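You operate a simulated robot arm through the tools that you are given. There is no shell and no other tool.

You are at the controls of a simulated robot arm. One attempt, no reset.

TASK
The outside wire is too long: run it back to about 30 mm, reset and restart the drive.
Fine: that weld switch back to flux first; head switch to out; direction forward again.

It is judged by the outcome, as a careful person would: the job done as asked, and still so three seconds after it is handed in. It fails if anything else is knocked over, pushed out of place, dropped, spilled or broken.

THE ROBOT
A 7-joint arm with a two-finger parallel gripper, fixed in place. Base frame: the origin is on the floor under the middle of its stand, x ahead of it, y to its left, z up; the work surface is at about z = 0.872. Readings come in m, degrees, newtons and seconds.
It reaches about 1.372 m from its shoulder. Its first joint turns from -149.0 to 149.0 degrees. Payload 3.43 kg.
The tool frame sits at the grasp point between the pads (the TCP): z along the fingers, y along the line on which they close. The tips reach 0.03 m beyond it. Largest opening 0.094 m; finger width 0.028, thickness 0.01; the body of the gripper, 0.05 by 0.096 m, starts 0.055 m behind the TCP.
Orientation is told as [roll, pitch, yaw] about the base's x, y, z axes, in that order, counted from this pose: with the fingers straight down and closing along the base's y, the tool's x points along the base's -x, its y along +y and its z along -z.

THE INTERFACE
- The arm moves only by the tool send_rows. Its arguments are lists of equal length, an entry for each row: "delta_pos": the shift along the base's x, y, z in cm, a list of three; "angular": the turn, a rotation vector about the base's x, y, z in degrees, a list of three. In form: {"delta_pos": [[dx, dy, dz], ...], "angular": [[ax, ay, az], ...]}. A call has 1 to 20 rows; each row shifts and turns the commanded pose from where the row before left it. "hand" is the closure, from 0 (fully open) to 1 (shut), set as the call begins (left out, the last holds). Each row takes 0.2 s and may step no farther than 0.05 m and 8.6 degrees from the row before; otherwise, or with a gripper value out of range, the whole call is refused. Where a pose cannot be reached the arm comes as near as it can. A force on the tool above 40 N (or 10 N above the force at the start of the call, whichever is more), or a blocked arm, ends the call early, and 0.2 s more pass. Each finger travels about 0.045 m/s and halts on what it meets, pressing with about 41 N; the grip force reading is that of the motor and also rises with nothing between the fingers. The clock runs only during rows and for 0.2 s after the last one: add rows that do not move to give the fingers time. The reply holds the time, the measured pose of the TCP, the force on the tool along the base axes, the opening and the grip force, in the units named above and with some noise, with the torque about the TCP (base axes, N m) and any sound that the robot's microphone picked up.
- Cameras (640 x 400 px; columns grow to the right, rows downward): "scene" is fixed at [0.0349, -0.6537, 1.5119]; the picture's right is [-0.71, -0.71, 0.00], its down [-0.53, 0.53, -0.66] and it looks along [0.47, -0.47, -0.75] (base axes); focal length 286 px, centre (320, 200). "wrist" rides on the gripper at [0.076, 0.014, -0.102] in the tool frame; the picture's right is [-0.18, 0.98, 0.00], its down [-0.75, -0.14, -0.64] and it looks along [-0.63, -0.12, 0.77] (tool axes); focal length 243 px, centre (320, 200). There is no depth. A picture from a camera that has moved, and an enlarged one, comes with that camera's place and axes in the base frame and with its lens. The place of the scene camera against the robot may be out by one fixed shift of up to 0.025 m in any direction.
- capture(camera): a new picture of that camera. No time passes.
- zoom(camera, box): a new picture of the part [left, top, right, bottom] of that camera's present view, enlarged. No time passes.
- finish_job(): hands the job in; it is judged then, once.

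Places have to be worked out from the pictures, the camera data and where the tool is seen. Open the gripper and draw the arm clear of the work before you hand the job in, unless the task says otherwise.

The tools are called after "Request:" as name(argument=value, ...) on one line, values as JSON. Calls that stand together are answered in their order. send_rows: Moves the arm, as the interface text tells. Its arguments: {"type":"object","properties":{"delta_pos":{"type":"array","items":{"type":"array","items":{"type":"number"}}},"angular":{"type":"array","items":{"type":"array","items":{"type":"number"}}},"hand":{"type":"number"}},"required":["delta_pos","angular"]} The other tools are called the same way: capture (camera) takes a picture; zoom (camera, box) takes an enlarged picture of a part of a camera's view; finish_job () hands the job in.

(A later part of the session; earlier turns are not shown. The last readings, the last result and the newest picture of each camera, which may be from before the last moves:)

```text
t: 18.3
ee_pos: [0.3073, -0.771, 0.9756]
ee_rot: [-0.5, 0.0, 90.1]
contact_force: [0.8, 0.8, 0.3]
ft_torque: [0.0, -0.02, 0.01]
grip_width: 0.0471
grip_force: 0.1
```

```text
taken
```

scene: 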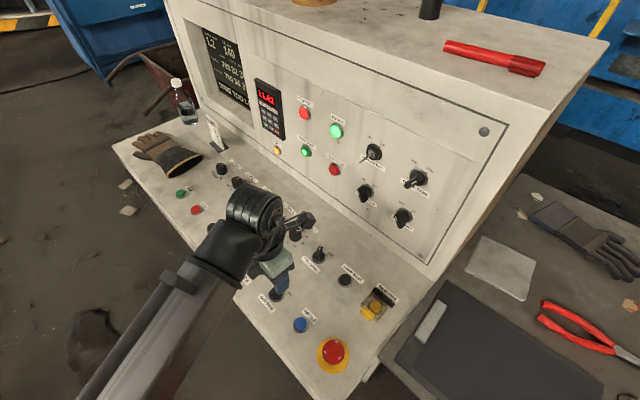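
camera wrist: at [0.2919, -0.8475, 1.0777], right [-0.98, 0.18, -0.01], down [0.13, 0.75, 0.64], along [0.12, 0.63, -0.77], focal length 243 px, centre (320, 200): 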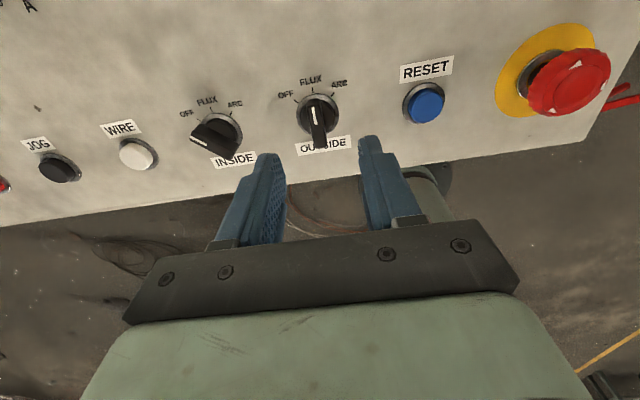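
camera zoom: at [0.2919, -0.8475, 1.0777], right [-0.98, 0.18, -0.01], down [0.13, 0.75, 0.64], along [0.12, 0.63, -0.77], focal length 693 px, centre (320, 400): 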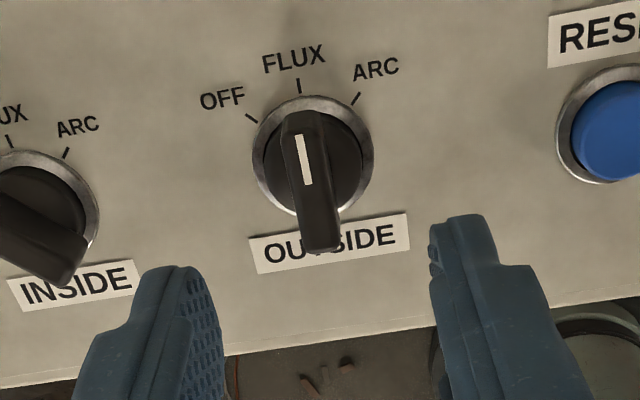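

OUTSIDE is at FLUX and holds. From this view RESET ≈(0.222, −0.771) and WIRE ≈(0.473, −0.770). Next I raise the hand and tip the fingers toward the back panel (camera on top) to reach HEAD.

Request:
send_rows(delta_pos=[[0, 0.5, 3], [0, 0.5, 3], [0, 0, 3], [0, 0, 3], [0, 0, 1], [0, 0, 0], [0, 0, 0], [0, 0, 0], [0, 0, 0], [0, 0, 0]], angular=[[0, 0, 0], [-3, 0, 0], [-6, 0, 0], [-7, 0, 0], [-7, 0, 0], [-7, 0, 0], [-7, 0, 0], [-7, 0, 0], [-7, 0, 0], [-3, 0, 0]])

Request:
capture(camera="wrist")

Request:
capture(camera="scene")

```text
t: 20.5
ee_pos: [0.3076, -0.7611, 1.1068]
ee_rot: [-0.3, 54.2, 90.3]
contact_force: [0.2, -0.4, 0.9]
ft_torque: [0.01, 0.0, -0.02]
grip_width: 0.0472
grip_force: 0.1
```

```text
taken
camera wrist: at [0.2934, -0.7246, 1.2271], right [-0.98, 0.1, -0.15], down [0.13, 0.96, -0.23], along [0.12, -0.25, -0.96], focal length 243 px, centre (320, 200)
```

wrist: 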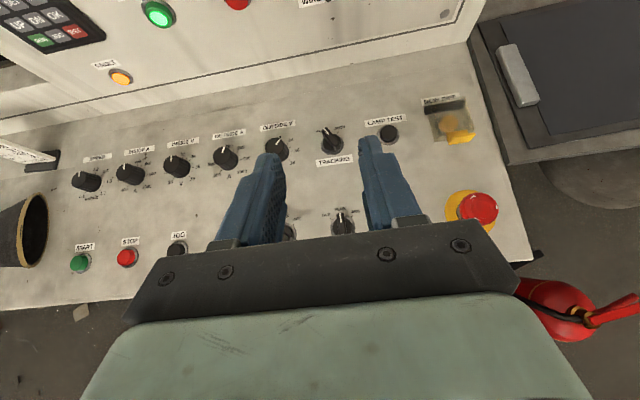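

```text
taken
```

scene: 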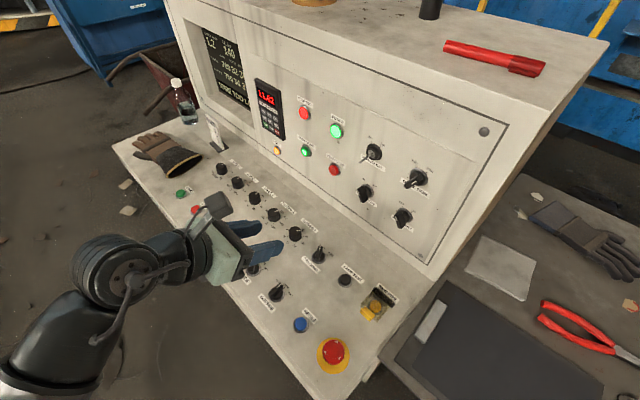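

No contact; continuing the tilt to horizontal and moving toward the panel a little.

Request:
send_rows(delta_pos=[[0, -1, 0], [0, -1, 0], [0, -1, 0], [-0.5, -1, 0], [-0.5, -1, 0], [-0.5, -1, 0], [0, 0, 0]], angular=[[-5, 0, 0], [-7, 0, 0], [-7, 0, 0], [-7, 0, 0], [-7, 0, 0], [-2.8, 0, 0], [0, 0, 0]])

Request:
capture(camera="wrist")

Request:
capture(camera="scene")

```text
t: 22.1
ee_pos: [0.2949, -0.824, 1.1056]
ee_rot: [45.4, 89.8, 136.0]
contact_force: [0.5, 0.1, -0.1]
ft_torque: [-0.05, -0.03, 0.01]
grip_width: 0.0467
grip_force: 0.0
```

```text
taken
camera wrist: at [0.2796, -0.7216, 1.1816], right [-0.98, -0.01, -0.18], down [0.13, 0.64, -0.75], along [0.12, -0.76, -0.63], focal length 243 px, centre (320, 200)
```

wrist: 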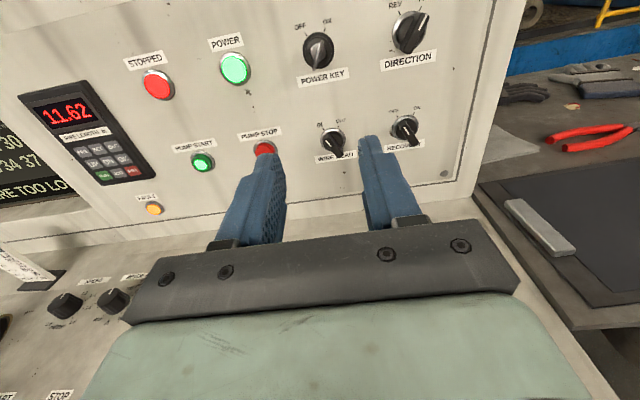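

```text
taken
```

scene: 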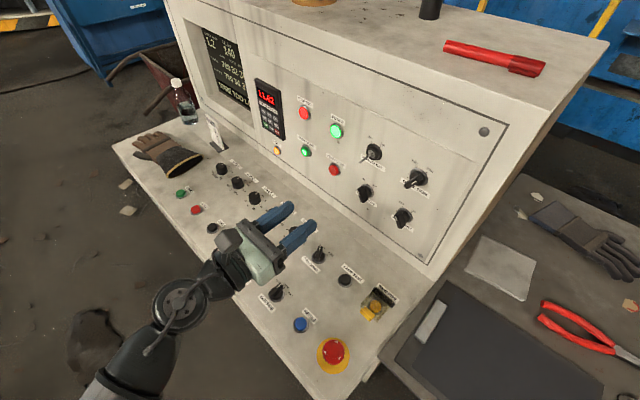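

Great view of the panel. Zooming on the HEAD, DIRECTION and RECOVERY switches.

Request:
zoom(camera="wrist", box=[290, 100, 440, 180])

Request:
zoom(camera="wrist", box=[290, 0, 450, 90])

Request:
zoom(camera="scene", box=[340, 130, 450, 240])

```text
4.27 times, centred on (365, 140) of wrist
camera zoom: at [0.2796, -0.7216, 1.1816], right [-0.98, -0.01, -0.18], down [0.13, 0.64, -0.75], along [0.12, -0.76, -0.63], focal length 1035 px, centre (128, 456)
```

zoom: 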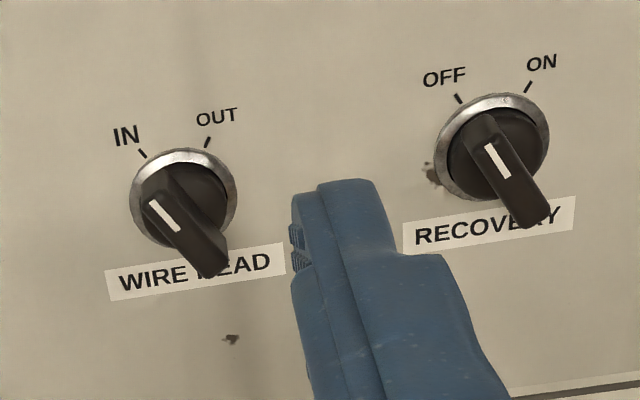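

```text
4.00 times, centred on (370, 45) of wrist
camera zoom: at [0.2796, -0.7216, 1.1816], right [-0.98, -0.01, -0.18], down [0.13, 0.64, -0.75], along [0.12, -0.76, -0.63], focal length 970 px, centre (120, 820)
```

zoom: 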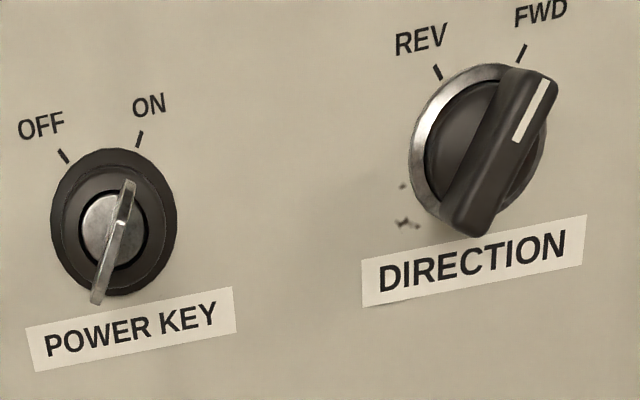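

```text
3.64 times, centred on (395, 185) of scene
camera zoom: at [0.0349, -0.6537, 1.5119], right [-0.71, -0.71, 0.0], down [-0.53, 0.53, -0.66], along [0.47, -0.47, -0.75], focal length 1040 px, centre (47, 254)
```

zoom: 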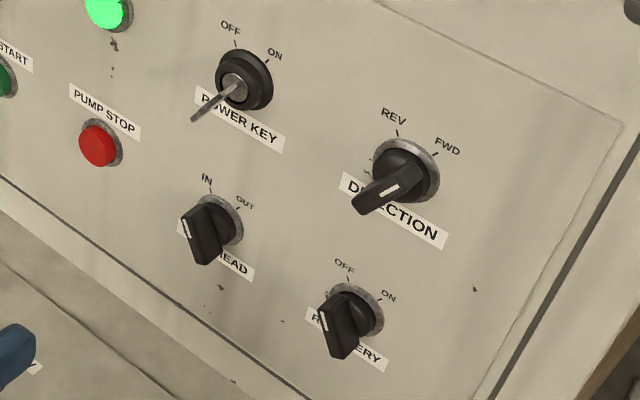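

The switch is labelled WIRE HEAD, now at IN; DIRECTION is at FWD; both are ±30° two-position levers. HEAD axis ≈(0.293, −1.05, 1.022), DIRECTION ≈(0.190, −1.05, 1.136). I'll move in front of HEAD and twist +30° about y to match the lever.

Request:
send_rows(delta_pos=[[0, -1, -1], [0, -1.6, -1.4], [0, -1.6, -1.4], [-0.1, -1.6, -1.4], [-0.1, -1.6, -1.4], [0, -1.6, -1.4], [0, -0.6, -0.3], [0, 0, 0]], angular=[[0, 4, 0], [0, 5, 0], [0, 5, 0], [0, 5, 0], [0, 5, 0], [0, 5, 0], [0, 1, -0.6], [0, 0, 0]])

Request:
capture(camera="wrist")

Request:
capture(camera="scene")

Request:
zoom(camera="wrist", box=[240, 60, 400, 180])

```text
t: 23.9
ee_pos: [0.2914, -0.9196, 1.023]
ee_rot: [89.4, 59.8, 179.1]
contact_force: [0.8, 1.3, 0.0]
ft_torque: [0.01, -0.02, 0.03]
grip_width: 0.0472
grip_force: 0.0
```

```text
taken
camera wrist: at [0.318, -0.8171, 1.0953], right [-0.94, 0.0, 0.33], down [-0.25, 0.65, -0.72], along [-0.22, -0.76, -0.61], focal length 243 px, centre (320, 200)
```

wrist: 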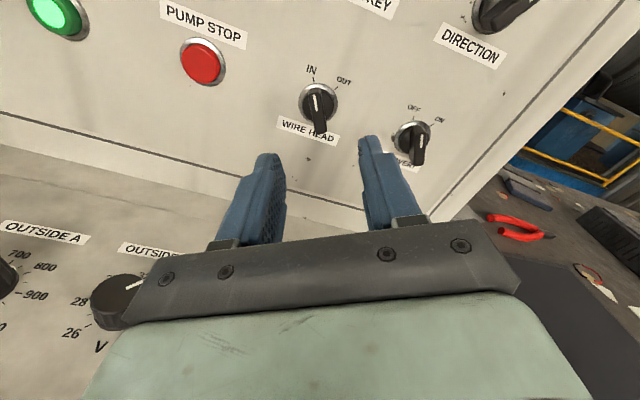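

```text
taken
```

scene: 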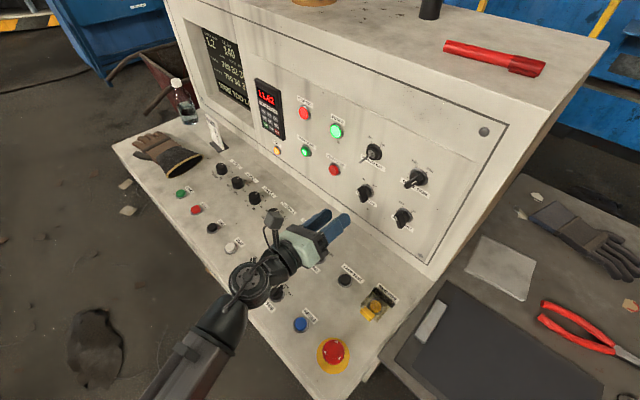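

```text
3.33 times, centred on (320, 120) of wrist
camera zoom: at [0.318, -0.8171, 1.0953], right [-0.94, 0.0, 0.33], down [-0.25, 0.65, -0.72], along [-0.22, -0.76, -0.61], focal length 809 px, centre (320, 467)
```

zoom: 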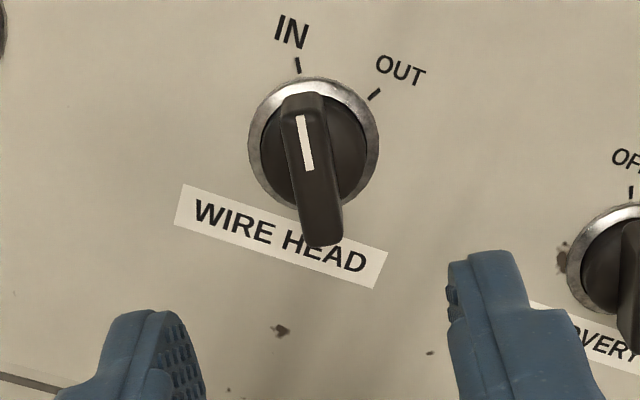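

HEAD refined to ≈(0.2935, −1.049, 1.0216), lever aligned with my grip axis. Approaching with fingers straddling the lever.

Request:
send_rows(delta_pos=[[0.2, -1, -0.13], [0, -1.5, 0], [0, -1.5, 0], [0, -1.5, 0], [0, -1.5, 0], [0, -1.2, 0], [0, 0, 0]], angular=[[-0.6, 0, 0], [0, 0, 0], [0, 0, 0], [0, 0, 0], [0, 0, 0], [0, 0, 0], [0, 0, 0]])

Request:
capture(camera="wrist")

Request:
zoom(camera="wrist", box=[240, 80, 400, 220])

Request:
zoom(camera="scene", box=[300, 130, 440, 260])

```text
t: 25.5
ee_pos: [0.2928, -1.0001, 1.0237]
ee_rot: [90.6, 59.8, -179.9]
contact_force: [-0.5, -1.1, 0.8]
ft_torque: [0.0, 0.03, 0.01]
grip_width: 0.047
grip_force: 0.1
```

```text
taken
camera wrist: at [0.3195, -0.8978, 1.0938], right [-0.94, 0.01, 0.33], down [-0.25, 0.64, -0.73], along [-0.22, -0.77, -0.6], focal length 243 px, centre (320, 200)
```

wrist: 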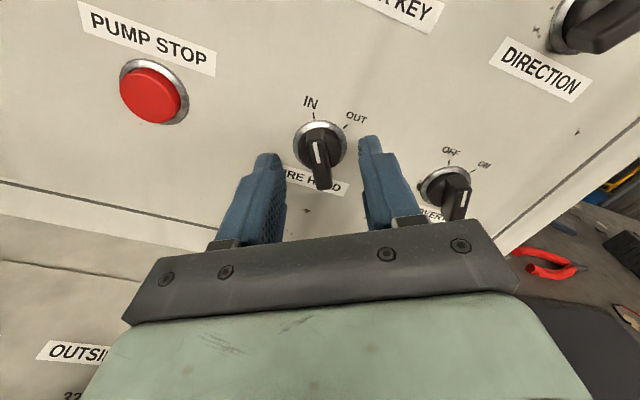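

```text
2.86 times, centred on (320, 150) of wrist
camera zoom: at [0.3195, -0.8978, 1.0938], right [-0.94, 0.01, 0.33], down [-0.25, 0.64, -0.73], along [-0.22, -0.77, -0.6], focal length 693 px, centre (320, 343)
```

zoom: 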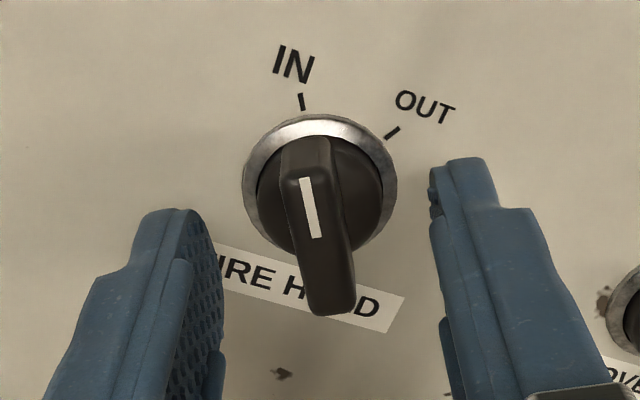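

```text
3.08 times, centred on (370, 195) of scene
camera zoom: at [0.0349, -0.6537, 1.5119], right [-0.71, -0.71, 0.0], down [-0.53, 0.53, -0.66], along [0.47, -0.47, -0.75], focal length 880 px, centre (166, 215)
```

zoom: 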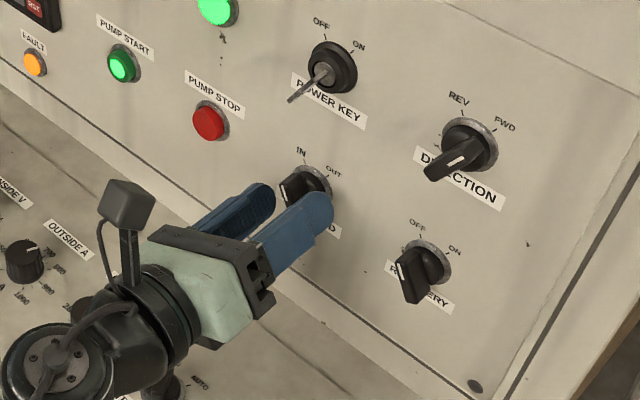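

Alignment is good; I'm ~5 cm from the panel at the TCP. I'll nudge 8 mm closer and 2 mm down and close on the lever.

Request:
send_rows(delta_pos=[[0, -0.4, -0.2], [0, -0.4, 0], [0, 0, 0]], angular=[[0.3, 0, 0], [0, 0, 0], [0, 0, 0]])

Request:
send_rows(delta_pos=[[0, 0, 0], [0, 0, 0], [0, 0, 0], [0, 0, 0]], angular=[[0, 0, 0], [0, 0, 0], [0, 0, 0], [0, 0, 0]], hand=1)

Request:
zoom(camera="wrist", box=[240, 80, 400, 220])

```text
t: 26.3
ee_pos: [0.2941, -1.0079, 1.0207]
ee_rot: [89.9, 59.9, 179.7]
contact_force: [0.5, 0.4, -0.6]
ft_torque: [-0.04, 0.01, -0.02]
grip_width: 0.0472
grip_force: 0.0
```

```text
t: 27.3
ee_pos: [0.2932, -1.0091, 1.021]
ee_rot: [89.8, 60.0, 179.5]
contact_force: [-12.4, -2.8, 9.6]
ft_torque: [-0.13, -0.02, -0.45]
grip_width: 0.0288
grip_force: 45.4
```

```text
2.86 times, centred on (320, 150) of wrist
camera zoom: at [0.3188, -0.9067, 1.0926], right [-0.94, 0.01, 0.33], down [-0.25, 0.64, -0.72], along [-0.22, -0.76, -0.61], focal length 693 px, centre (320, 343)
```

zoom: 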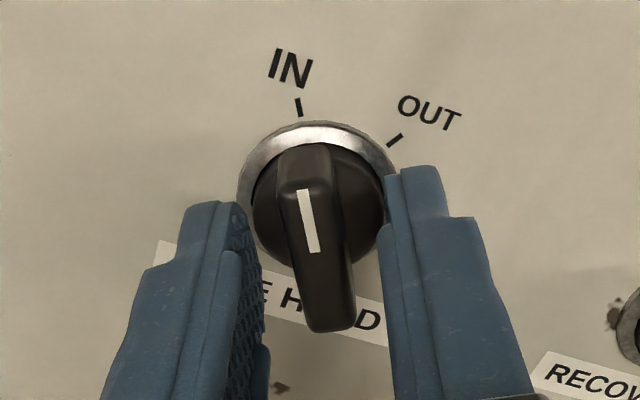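

The fingers closed on the knob's round base (29 mm), so I'm slightly too deep. I'll open, back off 6 mm and re-grip on the lever.

Request:
send_rows(delta_pos=[[0, 0, 0], [0, 0, 0], [0, 0.6, 0], [0, 0, 0]], angular=[[0, 0, 0], [0, 0, 0], [0, 0, 0], [0, 0, 0]], hand=0.5)

Request:
send_rows(delta_pos=[[0, 0, 0], [0, 0, 0], [0, 0, 0], [0, 0, 0]], angular=[[0, 0, 0], [0, 0, 0], [0, 0, 0], [0, 0, 0]], hand=1)

Request:
zoom(camera="wrist", box=[240, 80, 400, 220])

```text
t: 28.3
ee_pos: [0.2931, -1.0026, 1.0205]
ee_rot: [89.9, 60.0, 179.6]
contact_force: [0.2, 0.2, -0.3]
ft_torque: [-0.03, 0.0, -0.01]
grip_width: 0.0469
grip_force: 0.1
```

```text
t: 29.3
ee_pos: [0.2917, -1.003, 1.0207]
ee_rot: [89.9, 59.9, 179.5]
contact_force: [-8.5, -1.5, 7.5]
ft_torque: [0.07, -0.09, 0.01]
grip_width: 0.0109
grip_force: 44.2
```

```text
2.86 times, centred on (320, 150) of wrist
camera zoom: at [0.3191, -0.901, 1.0932], right [-0.94, 0.01, 0.33], down [-0.25, 0.64, -0.72], along [-0.22, -0.76, -0.61], focal length 693 px, centre (320, 343)
```

zoom: 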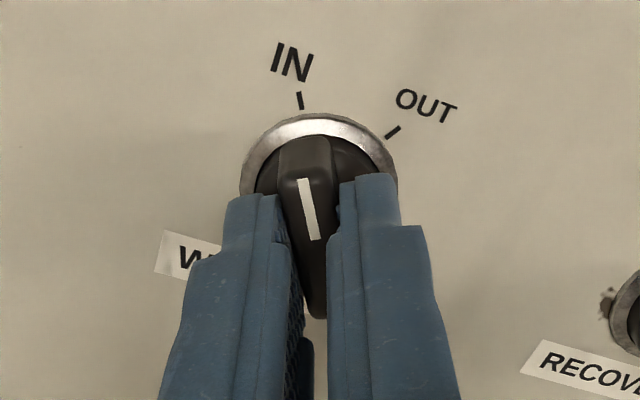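

Lever gripped (10.9 mm). Now easing the side load and turning −60° about y (clockwise from the operator's side) to OUT.

Request:
send_rows(delta_pos=[[-0.1, 0, 0.06], [0, 0, 0], [0, 0, 0], [0, 0, 0], [0, 0, 0], [0, 0, 0], [0, 0, 0], [0, 0, 0], [0, 0, 0], [0, 0, 0], [0, 0, 0], [0, 0, 0], [0, 0, 0], [0, 0, 0]], angular=[[0, 0, 0], [0, -5, 0], [0, -5, 0], [0, -5, 0], [0, -5, 0], [0, -5, 0], [0, -5, 0], [0, -5, 0], [0, -5, 0], [0, -5, 0], [0, -5, 0], [0, -5, 0], [0, -5, 0], [0, 0, 0]])

Request:
zoom(camera="wrist", box=[240, 80, 400, 220])

Request:
capture(camera="scene")

```text
t: 32.3
ee_pos: [0.2932, -1.0022, 1.0214]
ee_rot: [-89.7, 60.1, 0.3]
contact_force: [3.7, -8.2, 24.4]
ft_torque: [-1.32, -0.03, -0.24]
grip_width: 0.011
grip_force: 44.8
```

```text
2.86 times, centred on (320, 150) of wrist
camera zoom: at [0.2429, -0.9009, 1.0794], right [-0.76, 0.0, -0.65], down [0.5, 0.64, -0.58], along [0.42, -0.77, -0.49], focal length 693 px, centre (320, 343)
```

zoom: 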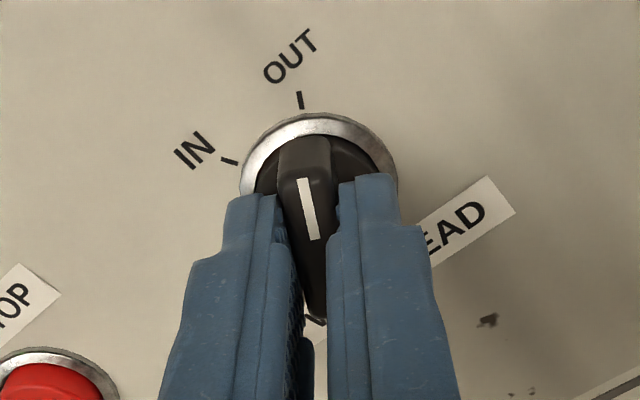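

```text
taken
```

scene: 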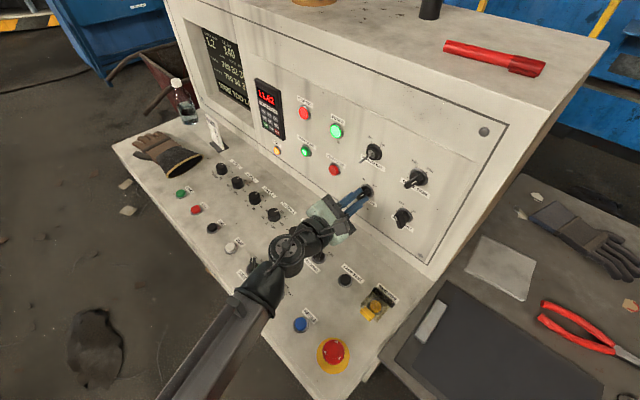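

HEAD lever is at OUT. Release, back away, and check it stayed; then move toward DIRECTION (the present twist already fits its FWD lever).

Request:
send_rows(delta_pos=[[0, 0, 0], [0, 0, 0], [0, 0, 0], [0, 1.5, 0], [0, 2, 0], [0, 2.5, 0], [0, 2, 0], [0, 0, 0]], angular=[[0, 0, 0], [0, 0, 0], [0, 0, 0], [0, 0, 0], [0, 0, 0], [0, 0, 0], [0, 0, 0], [0, 0, 0]], hand=0.5)

Request:
capture(camera="wrist")

Request:
zoom(camera="wrist", box=[240, 40, 400, 160])

```text
t: 34.1
ee_pos: [0.2941, -0.9217, 1.0218]
ee_rot: [-89.4, 60.1, 0.5]
contact_force: [-1.1, 0.7, 0.0]
ft_torque: [-0.02, -0.01, 0.02]
grip_width: 0.047
grip_force: 0.1
```

```text
taken
camera wrist: at [0.2438, -0.8192, 1.0804], right [-0.76, 0.0, -0.65], down [0.5, 0.64, -0.58], along [0.42, -0.77, -0.49], focal length 243 px, centre (320, 200)
```

wrist: 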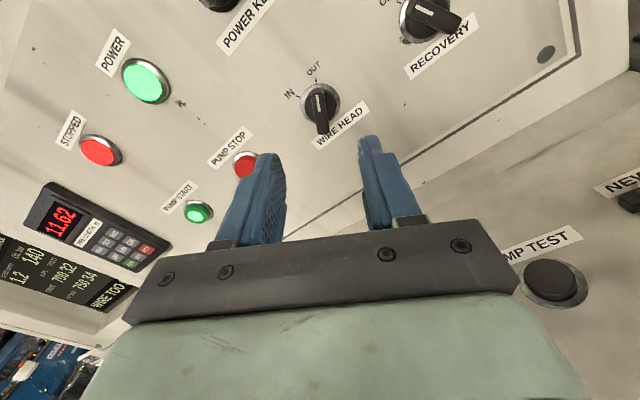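

```text
3.33 times, centred on (320, 100) of wrist
camera zoom: at [0.2438, -0.8192, 1.0804], right [-0.76, 0.0, -0.65], down [0.5, 0.64, -0.58], along [0.42, -0.77, -0.49], focal length 809 px, centre (320, 533)
```

zoom: 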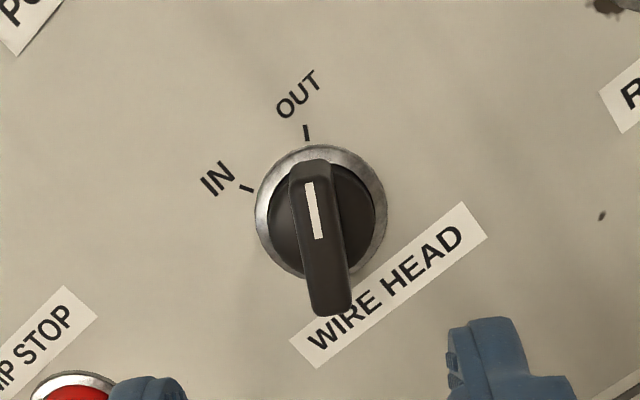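

HEAD stays at OUT. Now moving across in front of DIRECTION at a safe stand-off.

Request:
send_rows(delta_pos=[[-1.5, 0.5, 1.6], [-1.8, 0, 2], [-1.8, 0, 2], [-1.8, 0, 2], [-1.8, 0, 2], [-1.7, 0, 1.8], [0, 0, 0]], angular=[[0, 0, -0.4], [0, 0, 0], [0, 0, 0], [0, 0, 0], [0, 0, 0], [0, 0, 0], [0, 0, 0]])

Request:
capture(camera="wrist")

Request:
zoom(camera="wrist", box=[240, 40, 400, 160])

Request:
capture(camera="scene")

```text
t: 35.7
ee_pos: [0.1871, -0.9154, 1.1366]
ee_rot: [-89.5, 60.1, 0.0]
contact_force: [0.2, 0.6, 0.1]
ft_torque: [-0.02, -0.03, 0.02]
grip_width: 0.0471
grip_force: 0.0
```

```text
taken
camera wrist: at [0.1383, -0.8138, 1.1948], right [-0.76, 0.01, -0.65], down [0.5, 0.64, -0.58], along [0.41, -0.77, -0.49], focal length 243 px, centre (320, 200)
```

wrist: 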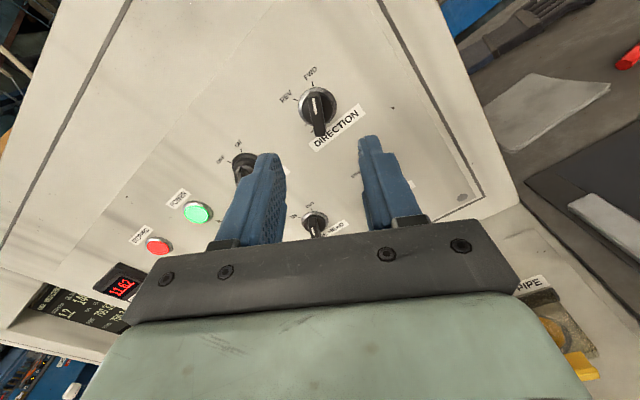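

```text
3.33 times, centred on (320, 100) of wrist
camera zoom: at [0.1383, -0.8138, 1.1948], right [-0.76, 0.01, -0.65], down [0.5, 0.64, -0.58], along [0.41, -0.77, -0.49], focal length 809 px, centre (320, 533)
```

zoom: 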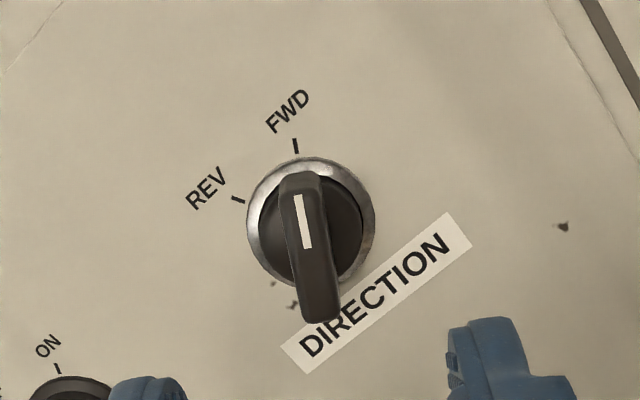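

```text
taken
```

scene: 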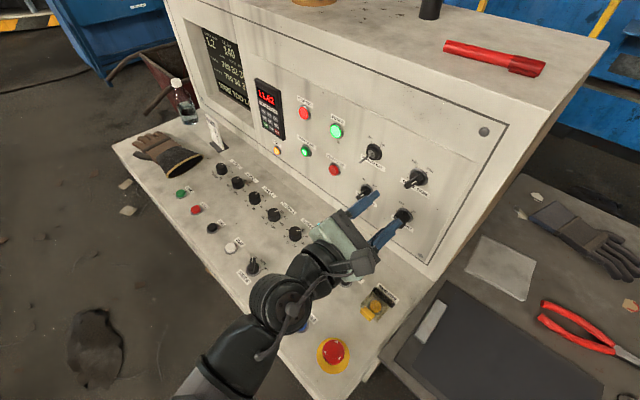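

DIRECTION refined to ≈(0.190, −1.05, 1.135). Approaching to the same depth that gripped the HEAD lever.

Request:
send_rows(delta_pos=[[0.29, -1, -0.16], [0, -1.6, 0], [0, -1.6, 0], [0, -1.6, 0], [0, -1.6, 0], [0, -1.3, 0], [0, 0, 0]], angular=[[-0.25, 0, 0.43], [0, 0, 0], [0, 0, 0], [0, 0, 0], [0, 0, 0], [0, 0, 0], [0, 0, 0]])

Request:
zoom(camera="wrist", box=[240, 80, 400, 220])

```text
t: 37.3
ee_pos: [0.191, -1.0028, 1.1314]
ee_rot: [-90.0, 60.2, 0.0]
contact_force: [0.1, 0.9, -0.6]
ft_torque: [0.01, 0.01, 0.01]
grip_width: 0.0472
grip_force: 0.0
```

```text
2.86 times, centred on (320, 150) of wrist
camera zoom: at [0.141, -0.9008, 1.1903], right [-0.76, 0.0, -0.65], down [0.5, 0.64, -0.58], along [0.42, -0.77, -0.49], focal length 693 px, centre (320, 343)
```

zoom: 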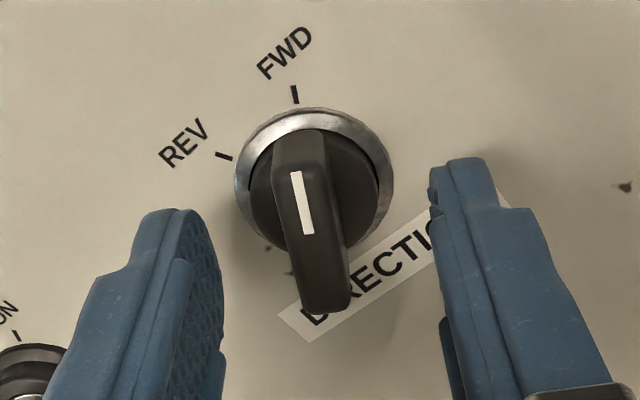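

Nearly centred; I'll raise 2 mm and close on the lever.

Request:
send_rows(delta_pos=[[0, 0, 0.2], [0, 0, 0], [0, 0, 0], [0, 0, 0], [0, 0, 0]], angular=[[0, 0, 0], [0, 0, 0], [0, 0, 0], [0, 0, 0], [0, 0, 0]], hand=1)

Request:
zoom(camera="wrist", box=[240, 80, 400, 220])

```text
t: 38.5
ee_pos: [0.191, -1.004, 1.134]
ee_rot: [-90.0, 60.0, -0.1]
contact_force: [3.3, -1.1, 2.7]
ft_torque: [0.1, 0.0, 0.21]
grip_width: 0.0107
grip_force: 44.5
```

```text
2.86 times, centred on (320, 150) of wrist
camera zoom: at [0.1411, -0.902, 1.1921], right [-0.76, 0.0, -0.65], down [0.5, 0.64, -0.58], along [0.42, -0.77, -0.49], focal length 693 px, centre (320, 343)
```

zoom: 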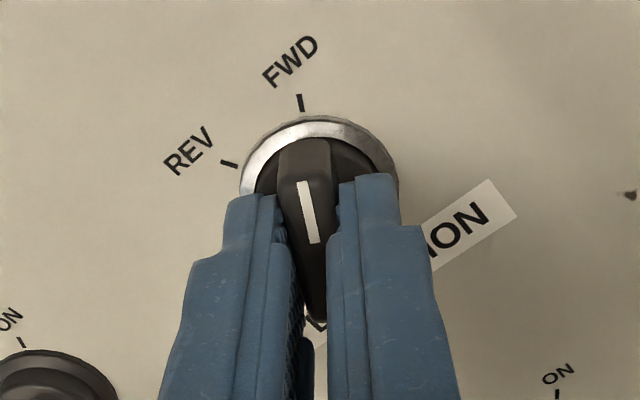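

Gripped (10.7 mm) with low side load. Turning +60° about y to REV.

Request:
send_rows(delta_pos=[[0, 0, 0], [0, 0, 0], [0, 0, 0], [0, 0, 0], [0, 0, 0], [0, 0, 0], [0, 0, 0], [0, 0, 0], [0, 0, 0], [0, 0, 0], [0, 0, 0], [0, 0, 0], [0, 0, 0]], angular=[[0, 5, 0], [0, 5, 0], [0, 5, 0], [0, 5, 0], [0, 5, 0], [0, 5, 0], [0, 5, 0], [0, 5, 0], [0, 5, 0], [0, 5, 0], [0, 5, 0], [0, 5, 0], [0, 0, 0]])

Request:
zoom(camera="wrist", box=[240, 80, 400, 220])

```text
t: 41.3
ee_pos: [0.1905, -1.0056, 1.1363]
ee_rot: [89.8, 59.8, 179.6]
contact_force: [-11.8, 22.7, -20.4]
ft_torque: [0.27, -0.16, 0.08]
grip_width: 0.0113
grip_force: 44.4
```

```text
2.86 times, centred on (320, 150) of wrist
camera zoom: at [0.2174, -0.9037, 1.2075], right [-0.94, 0.0, 0.33], down [-0.25, 0.64, -0.72], along [-0.22, -0.77, -0.61], focal length 693 px, centre (320, 343)
```

zoom: 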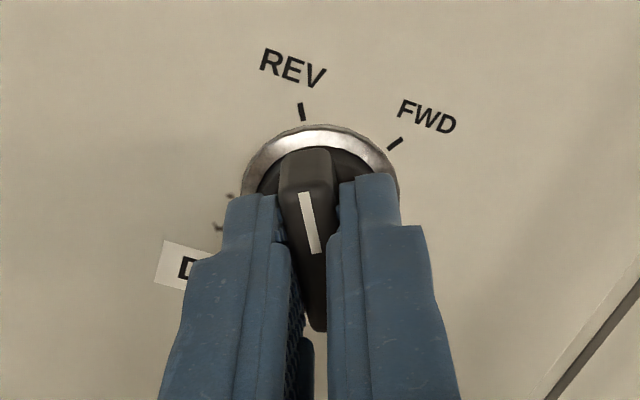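

DIRECTION now points to REV. Releasing and backing away.

Request:
send_rows(delta_pos=[[0, 0, 0], [0, 0, 0], [0, 0, 0], [0, 1.5, 0], [0, 2, 0], [0, 2.5, 0], [0, 2, 0], [0, 2, 0], [0, 0, 0]], angular=[[0, 0, 0], [0, 0, 0], [0, 0, 0], [0, 0, 0], [0, 0, 0], [0, 0, 0], [0, 0, 0], [0, 0, 0], [0, 0, 0]], hand=0.5)

Request:
capture(camera="wrist")

Request:
capture(camera="scene")

Request:
zoom(camera="scene", box=[190, 20, 310, 120])

```text
t: 43.3
ee_pos: [0.1933, -0.9058, 1.1355]
ee_rot: [90.1, 59.9, -180.0]
contact_force: [0.2, -0.2, -0.7]
ft_torque: [-0.01, -0.02, 0.01]
grip_width: 0.0469
grip_force: 0.1
```

```text
taken
camera wrist: at [0.2181, -0.8038, 1.2072], right [-0.94, 0.0, 0.33], down [-0.26, 0.64, -0.72], along [-0.22, -0.77, -0.6], focal length 243 px, centre (320, 200)
```

wrist: 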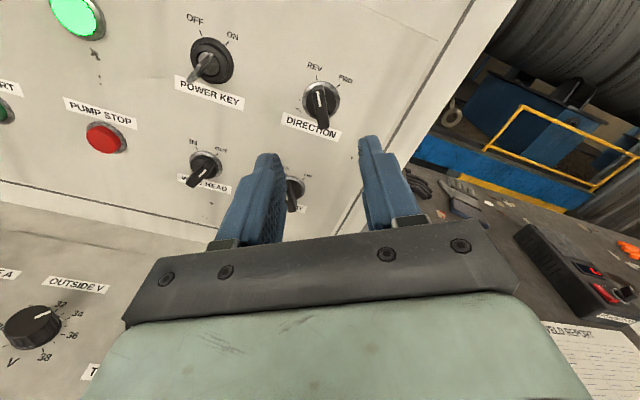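

```text
taken
```

scene: 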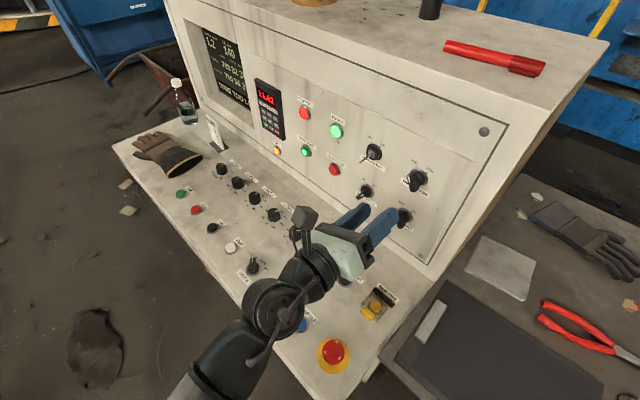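

```text
4.00 times, centred on (250, 70) of scene
camera zoom: at [0.0349, -0.6537, 1.5119], right [-0.71, -0.71, 0.0], down [-0.53, 0.53, -0.66], along [0.47, -0.47, -0.75], focal length 1144 px, centre (600, 720)
```

zoom: 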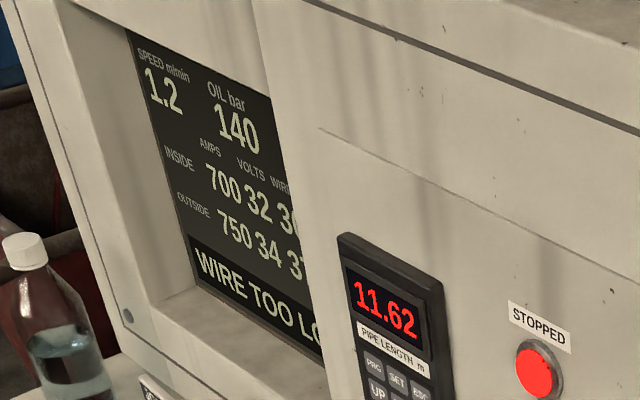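

REV, OUT are set. The scene camera sees the screen's WIRE column only partly; let me check how much of the outside value it can show.

Request:
zoom(camera="scene", box=[245, 60, 277, 92])

Request:
zoom(camera="scene", box=[212, 30, 276, 110])

Request:
zoom(camera="wrist", box=[480, 200, 640, 400])

```text
12.50 times, centred on (261, 76) of scene
camera zoom: at [0.0349, -0.6537, 1.5119], right [-0.71, -0.71, 0.0], down [-0.53, 0.53, -0.66], along [0.47, -0.47, -0.75], focal length 3576 px, centre (1058, 1750)
```

zoom: 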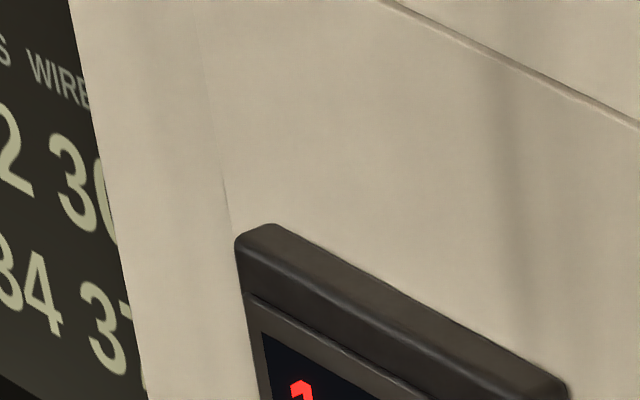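

```text
5.00 times, centred on (244, 70) of scene
camera zoom: at [0.0349, -0.6537, 1.5119], right [-0.71, -0.71, 0.0], down [-0.53, 0.53, -0.66], along [0.47, -0.47, -0.75], focal length 1430 px, centre (700, 850)
```

zoom: 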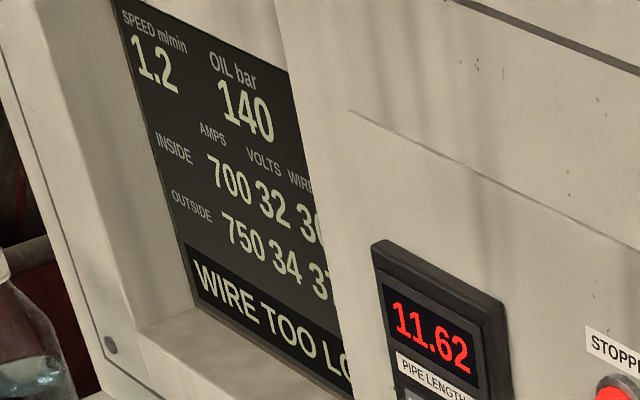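

```text
2.00 times, centred on (560, 300) of wrist
camera zoom: at [0.2181, -0.8038, 1.2072], right [-0.94, 0.0, 0.33], down [-0.26, 0.64, -0.72], along [-0.22, -0.77, -0.6], focal length 485 px, centre (-160, 0)
```

zoom: 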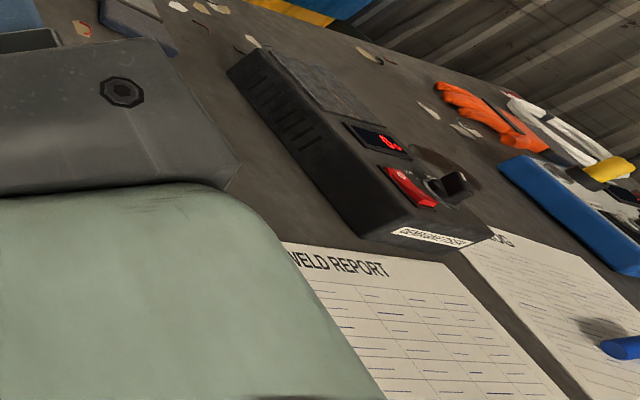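

I can at least see the left edge of the units digit from the scene camera. Next I move to in front of x≈0.45 with the hand horizontal (camera on top), which should let the wrist camera read the whole screen before pressing WIRE.

Request:
send_rows(delta_pos=[[0, 2, 0], [1, 2, 0], [3, 2, 0], [4, 1, 0], [4, 1, 0], [4, 0, 0], [4, 0, 0], [3, 0, 0], [2, 0, 0], [0, 0, 0]], angular=[[0, -4, 0], [0, -4, 0], [0, -4, 0], [0, -4, 0], [0, -4, 0], [0, -4, 0], [0, -4, 0], [0, -2, 0], [0, 0, 0], [0, 0, 0]])

Request:
capture(camera="wrist")

Request:
capture(camera="scene")

```text
t: 45.5
ee_pos: [0.4415, -0.8238, 1.1361]
ee_rot: [95.3, 89.9, -174.9]
contact_force: [-0.5, -0.3, 0.4]
ft_torque: [0.0, 0.01, -0.01]
grip_width: 0.047
grip_force: 0.1
```

```text
taken
camera wrist: at [0.4272, -0.7221, 1.2112], right [-0.98, 0.0, -0.18], down [0.14, 0.64, -0.75], along [0.12, -0.77, -0.63], focal length 243 px, centre (320, 200)
```

wrist: 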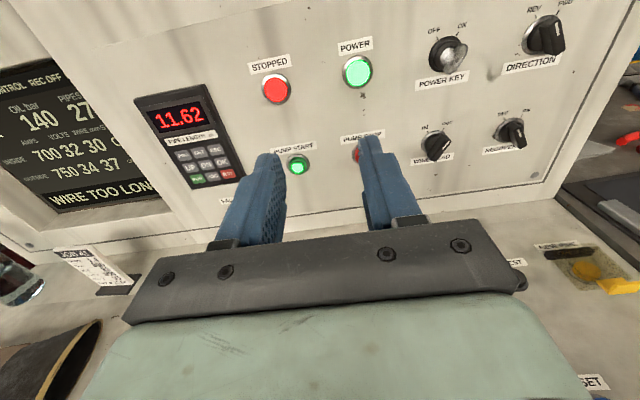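

```text
taken
```

scene: 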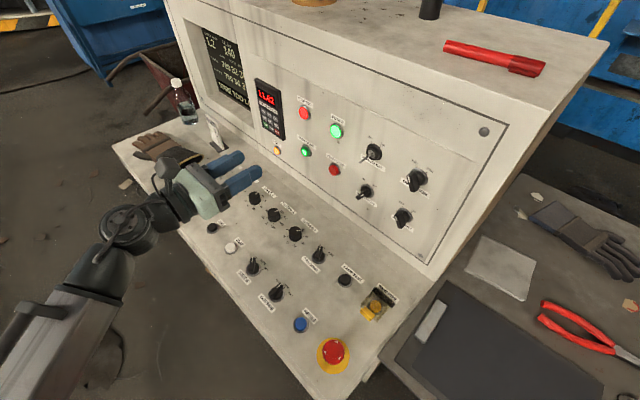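

The screen is in view here; reading it.

Request:
zoom(camera="wrist", box=[0, 60, 170, 220])

Request:
zoom(camera="wrist", box=[400, 0, 580, 160])

```text
2.50 times, centred on (85, 140) of wrist
camera zoom: at [0.4272, -0.7221, 1.2112], right [-0.98, 0.0, -0.18], down [0.14, 0.64, -0.75], along [0.12, -0.77, -0.63], focal length 606 px, centre (908, 350)
```

zoom: 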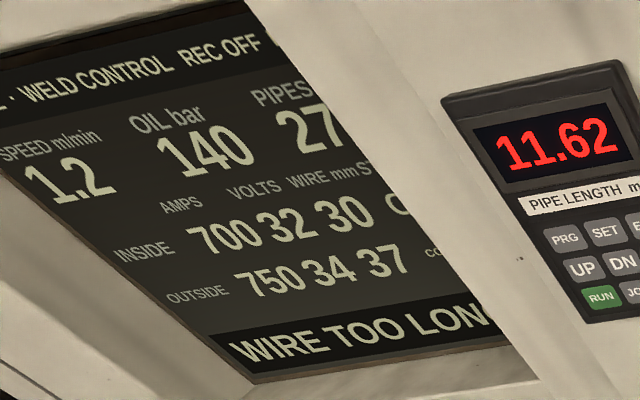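

```text
2.50 times, centred on (490, 80) of wrist
camera zoom: at [0.4272, -0.7221, 1.2112], right [-0.98, 0.0, -0.18], down [0.14, 0.64, -0.75], along [0.12, -0.77, -0.63], focal length 606 px, centre (-105, 500)
```

zoom: 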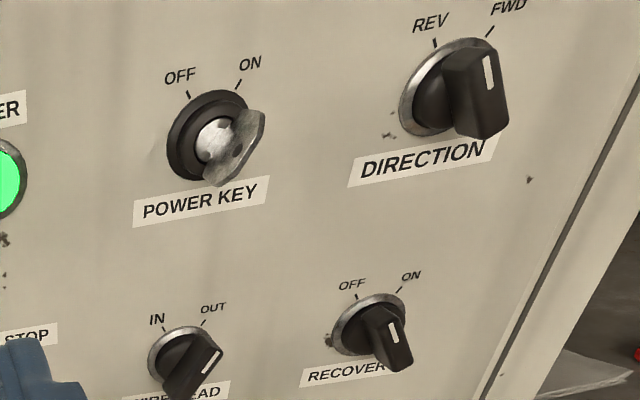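

Wire outside reads 37, REV/OUT set. Now tilting the hand back to pointing down above WIRE (≈0.473, −0.770) with fingers closed.

Request:
send_rows(delta_pos=[[0, 0.5, 0], [0.5, 0.5, 0], [0.5, 0.5, 0], [0.5, 0.5, 0], [0.5, 0.5, 0], [0.5, 0.5, 0], [0.5, 0.5, 0], [0, 0.5, 0], [0, 0.5, 0], [0, 0.5, -1], [0, 0.4, -2], [0, 0, -2], [0, 0, -2], [0, 0, -2], [0, 0, -1], [0, 0, 0]], angular=[[5, 0, 0], [8, 0, 0], [8, 0, 0], [8, 0, 0], [8, 0, 0], [8, 0, 0], [8, 0, 0], [8, 0, 0], [8, 0, 0], [8, 0, 0], [8, 0, 0], [5, 0, 0], [0, 0, 0], [0, 0, 0], [0, 0, 0], [0, 0, 0]], hand=1)

Request:
capture(camera="wrist")

Request:
capture(camera="scene")

```text
t: 48.9
ee_pos: [0.4733, -0.7707, 1.0344]
ee_rot: [0.0, 0.0, 90.1]
contact_force: [-0.2, 0.2, 1.0]
ft_torque: [0.0, -0.05, 0.0]
grip_width: 0.0
grip_force: 32.5
```

```text
taken
camera wrist: at [0.4591, -0.8471, 1.1357], right [-0.98, 0.18, 0.0], down [0.14, 0.75, 0.64], along [0.12, 0.63, -0.77], focal length 243 px, centre (320, 200)
```

wrist: 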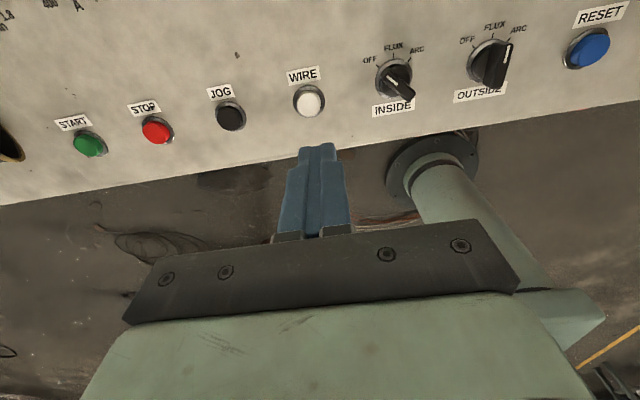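

```text
taken
```

scene: 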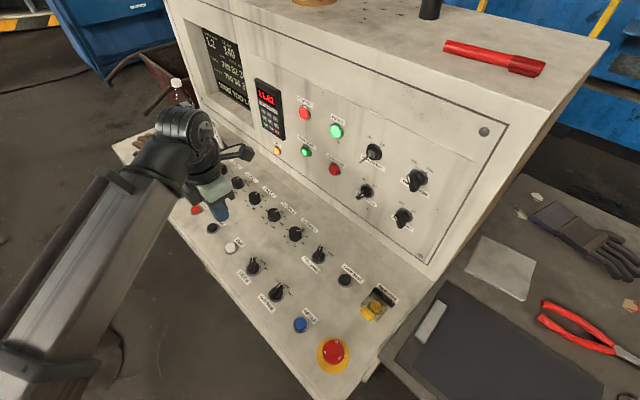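

Zooming to refine the WIRE button centre.

Request:
zoom(camera="wrist", box=[250, 50, 380, 160])

Request:
zoom(camera="wrist", box=[40, 60, 260, 180])

Request:
zoom(camera="scene", box=[180, 20, 310, 150])

```text
3.64 times, centred on (315, 105) of wrist
camera zoom: at [0.4591, -0.8471, 1.1357], right [-0.98, 0.18, 0.0], down [0.14, 0.75, 0.64], along [0.12, 0.63, -0.77], focal length 882 px, centre (338, 546)
```

zoom: 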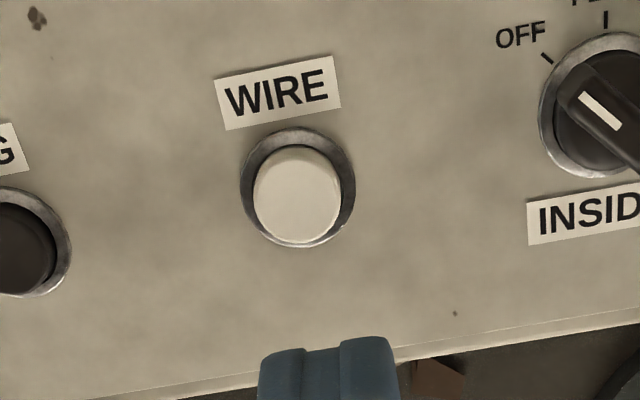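

```text
2.91 times, centred on (150, 120) of wrist
camera zoom: at [0.4591, -0.8471, 1.1357], right [-0.98, 0.18, 0.0], down [0.14, 0.75, 0.64], along [0.12, 0.63, -0.77], focal length 706 px, centre (814, 433)
```

zoom: 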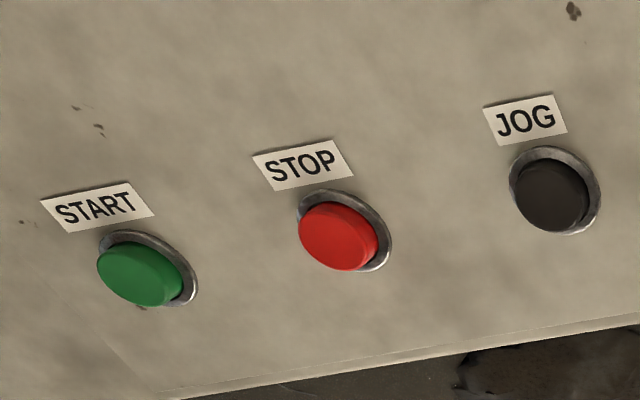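

```text
3.08 times, centred on (245, 85) of scene
camera zoom: at [0.0349, -0.6537, 1.5119], right [-0.71, -0.71, 0.0], down [-0.53, 0.53, -0.66], along [0.47, -0.47, -0.75], focal length 880 px, centre (551, 554)
```

zoom: 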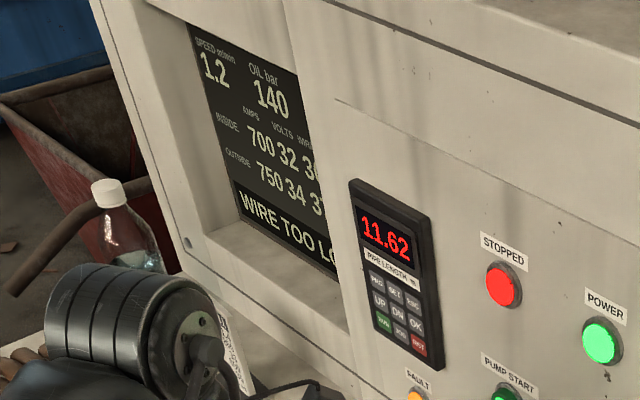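

WIRE button centre ≈(0.4855, −0.767), cap ~25 mm wide, top z≈0.88–0.885. I'll shift over it and descend to just above (tips ≈0.905).

Request:
send_rows(delta_pos=[[0.6, 0.2, -1], [0.6, 0.15, -2], [0, 0, -2], [0, 0, -2], [0, 0, -2], [0, 0, -0.9], [0, 0, 0]], angular=[[0, 0, 0], [0, 0, 0], [0, 0, 0], [0, 0, 0], [0, 0, 0], [0, 0, 0], [0, 0, 0]], hand=1)

Request:
capture(camera="wrist")

Request:
zoom(camera="wrist", box=[240, 80, 400, 220])

Request:
zoom(camera="scene", box=[180, 180, 280, 280])

```text
t: 50.5
ee_pos: [0.4833, -0.7666, 0.9362]
ee_rot: [0.0, 0.0, 90.0]
contact_force: [0.2, 0.1, -0.3]
ft_torque: [0.0, 0.01, -0.01]
grip_width: 0.0
grip_force: 33.4
```

```text
taken
camera wrist: at [0.4692, -0.8438, 1.0368], right [-0.98, 0.18, 0.0], down [0.14, 0.75, 0.64], along [0.12, 0.63, -0.77], focal length 243 px, centre (320, 200)
```

wrist: 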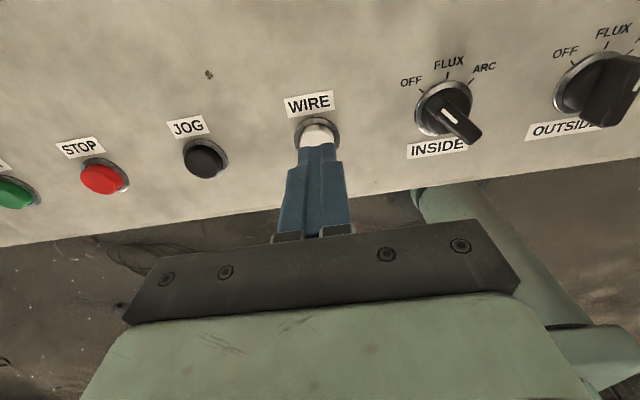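

```text
2.86 times, centred on (320, 150) of wrist
camera zoom: at [0.4692, -0.8438, 1.0368], right [-0.98, 0.18, 0.0], down [0.14, 0.75, 0.64], along [0.12, 0.63, -0.77], focal length 693 px, centre (320, 343)
```

zoom: 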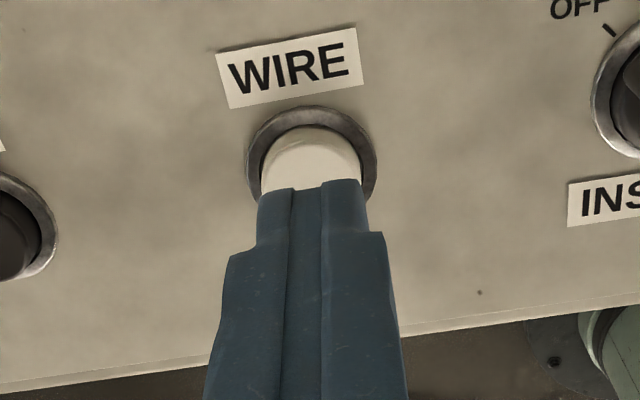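

```text
4.00 times, centred on (230, 230) of scene
camera zoom: at [0.0349, -0.6537, 1.5119], right [-0.71, -0.71, 0.0], down [-0.53, 0.53, -0.66], along [0.47, -0.47, -0.75], focal length 1144 px, centre (680, 80)
```

zoom: 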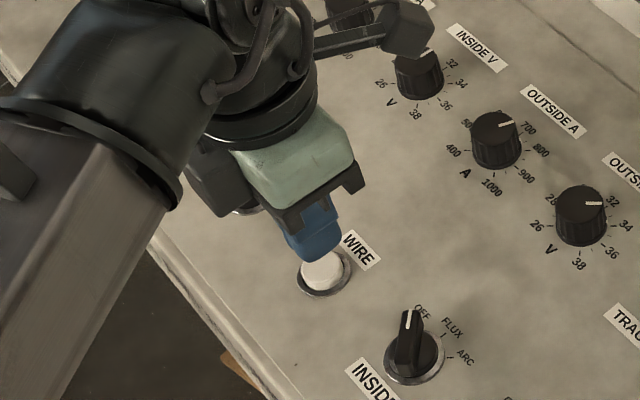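

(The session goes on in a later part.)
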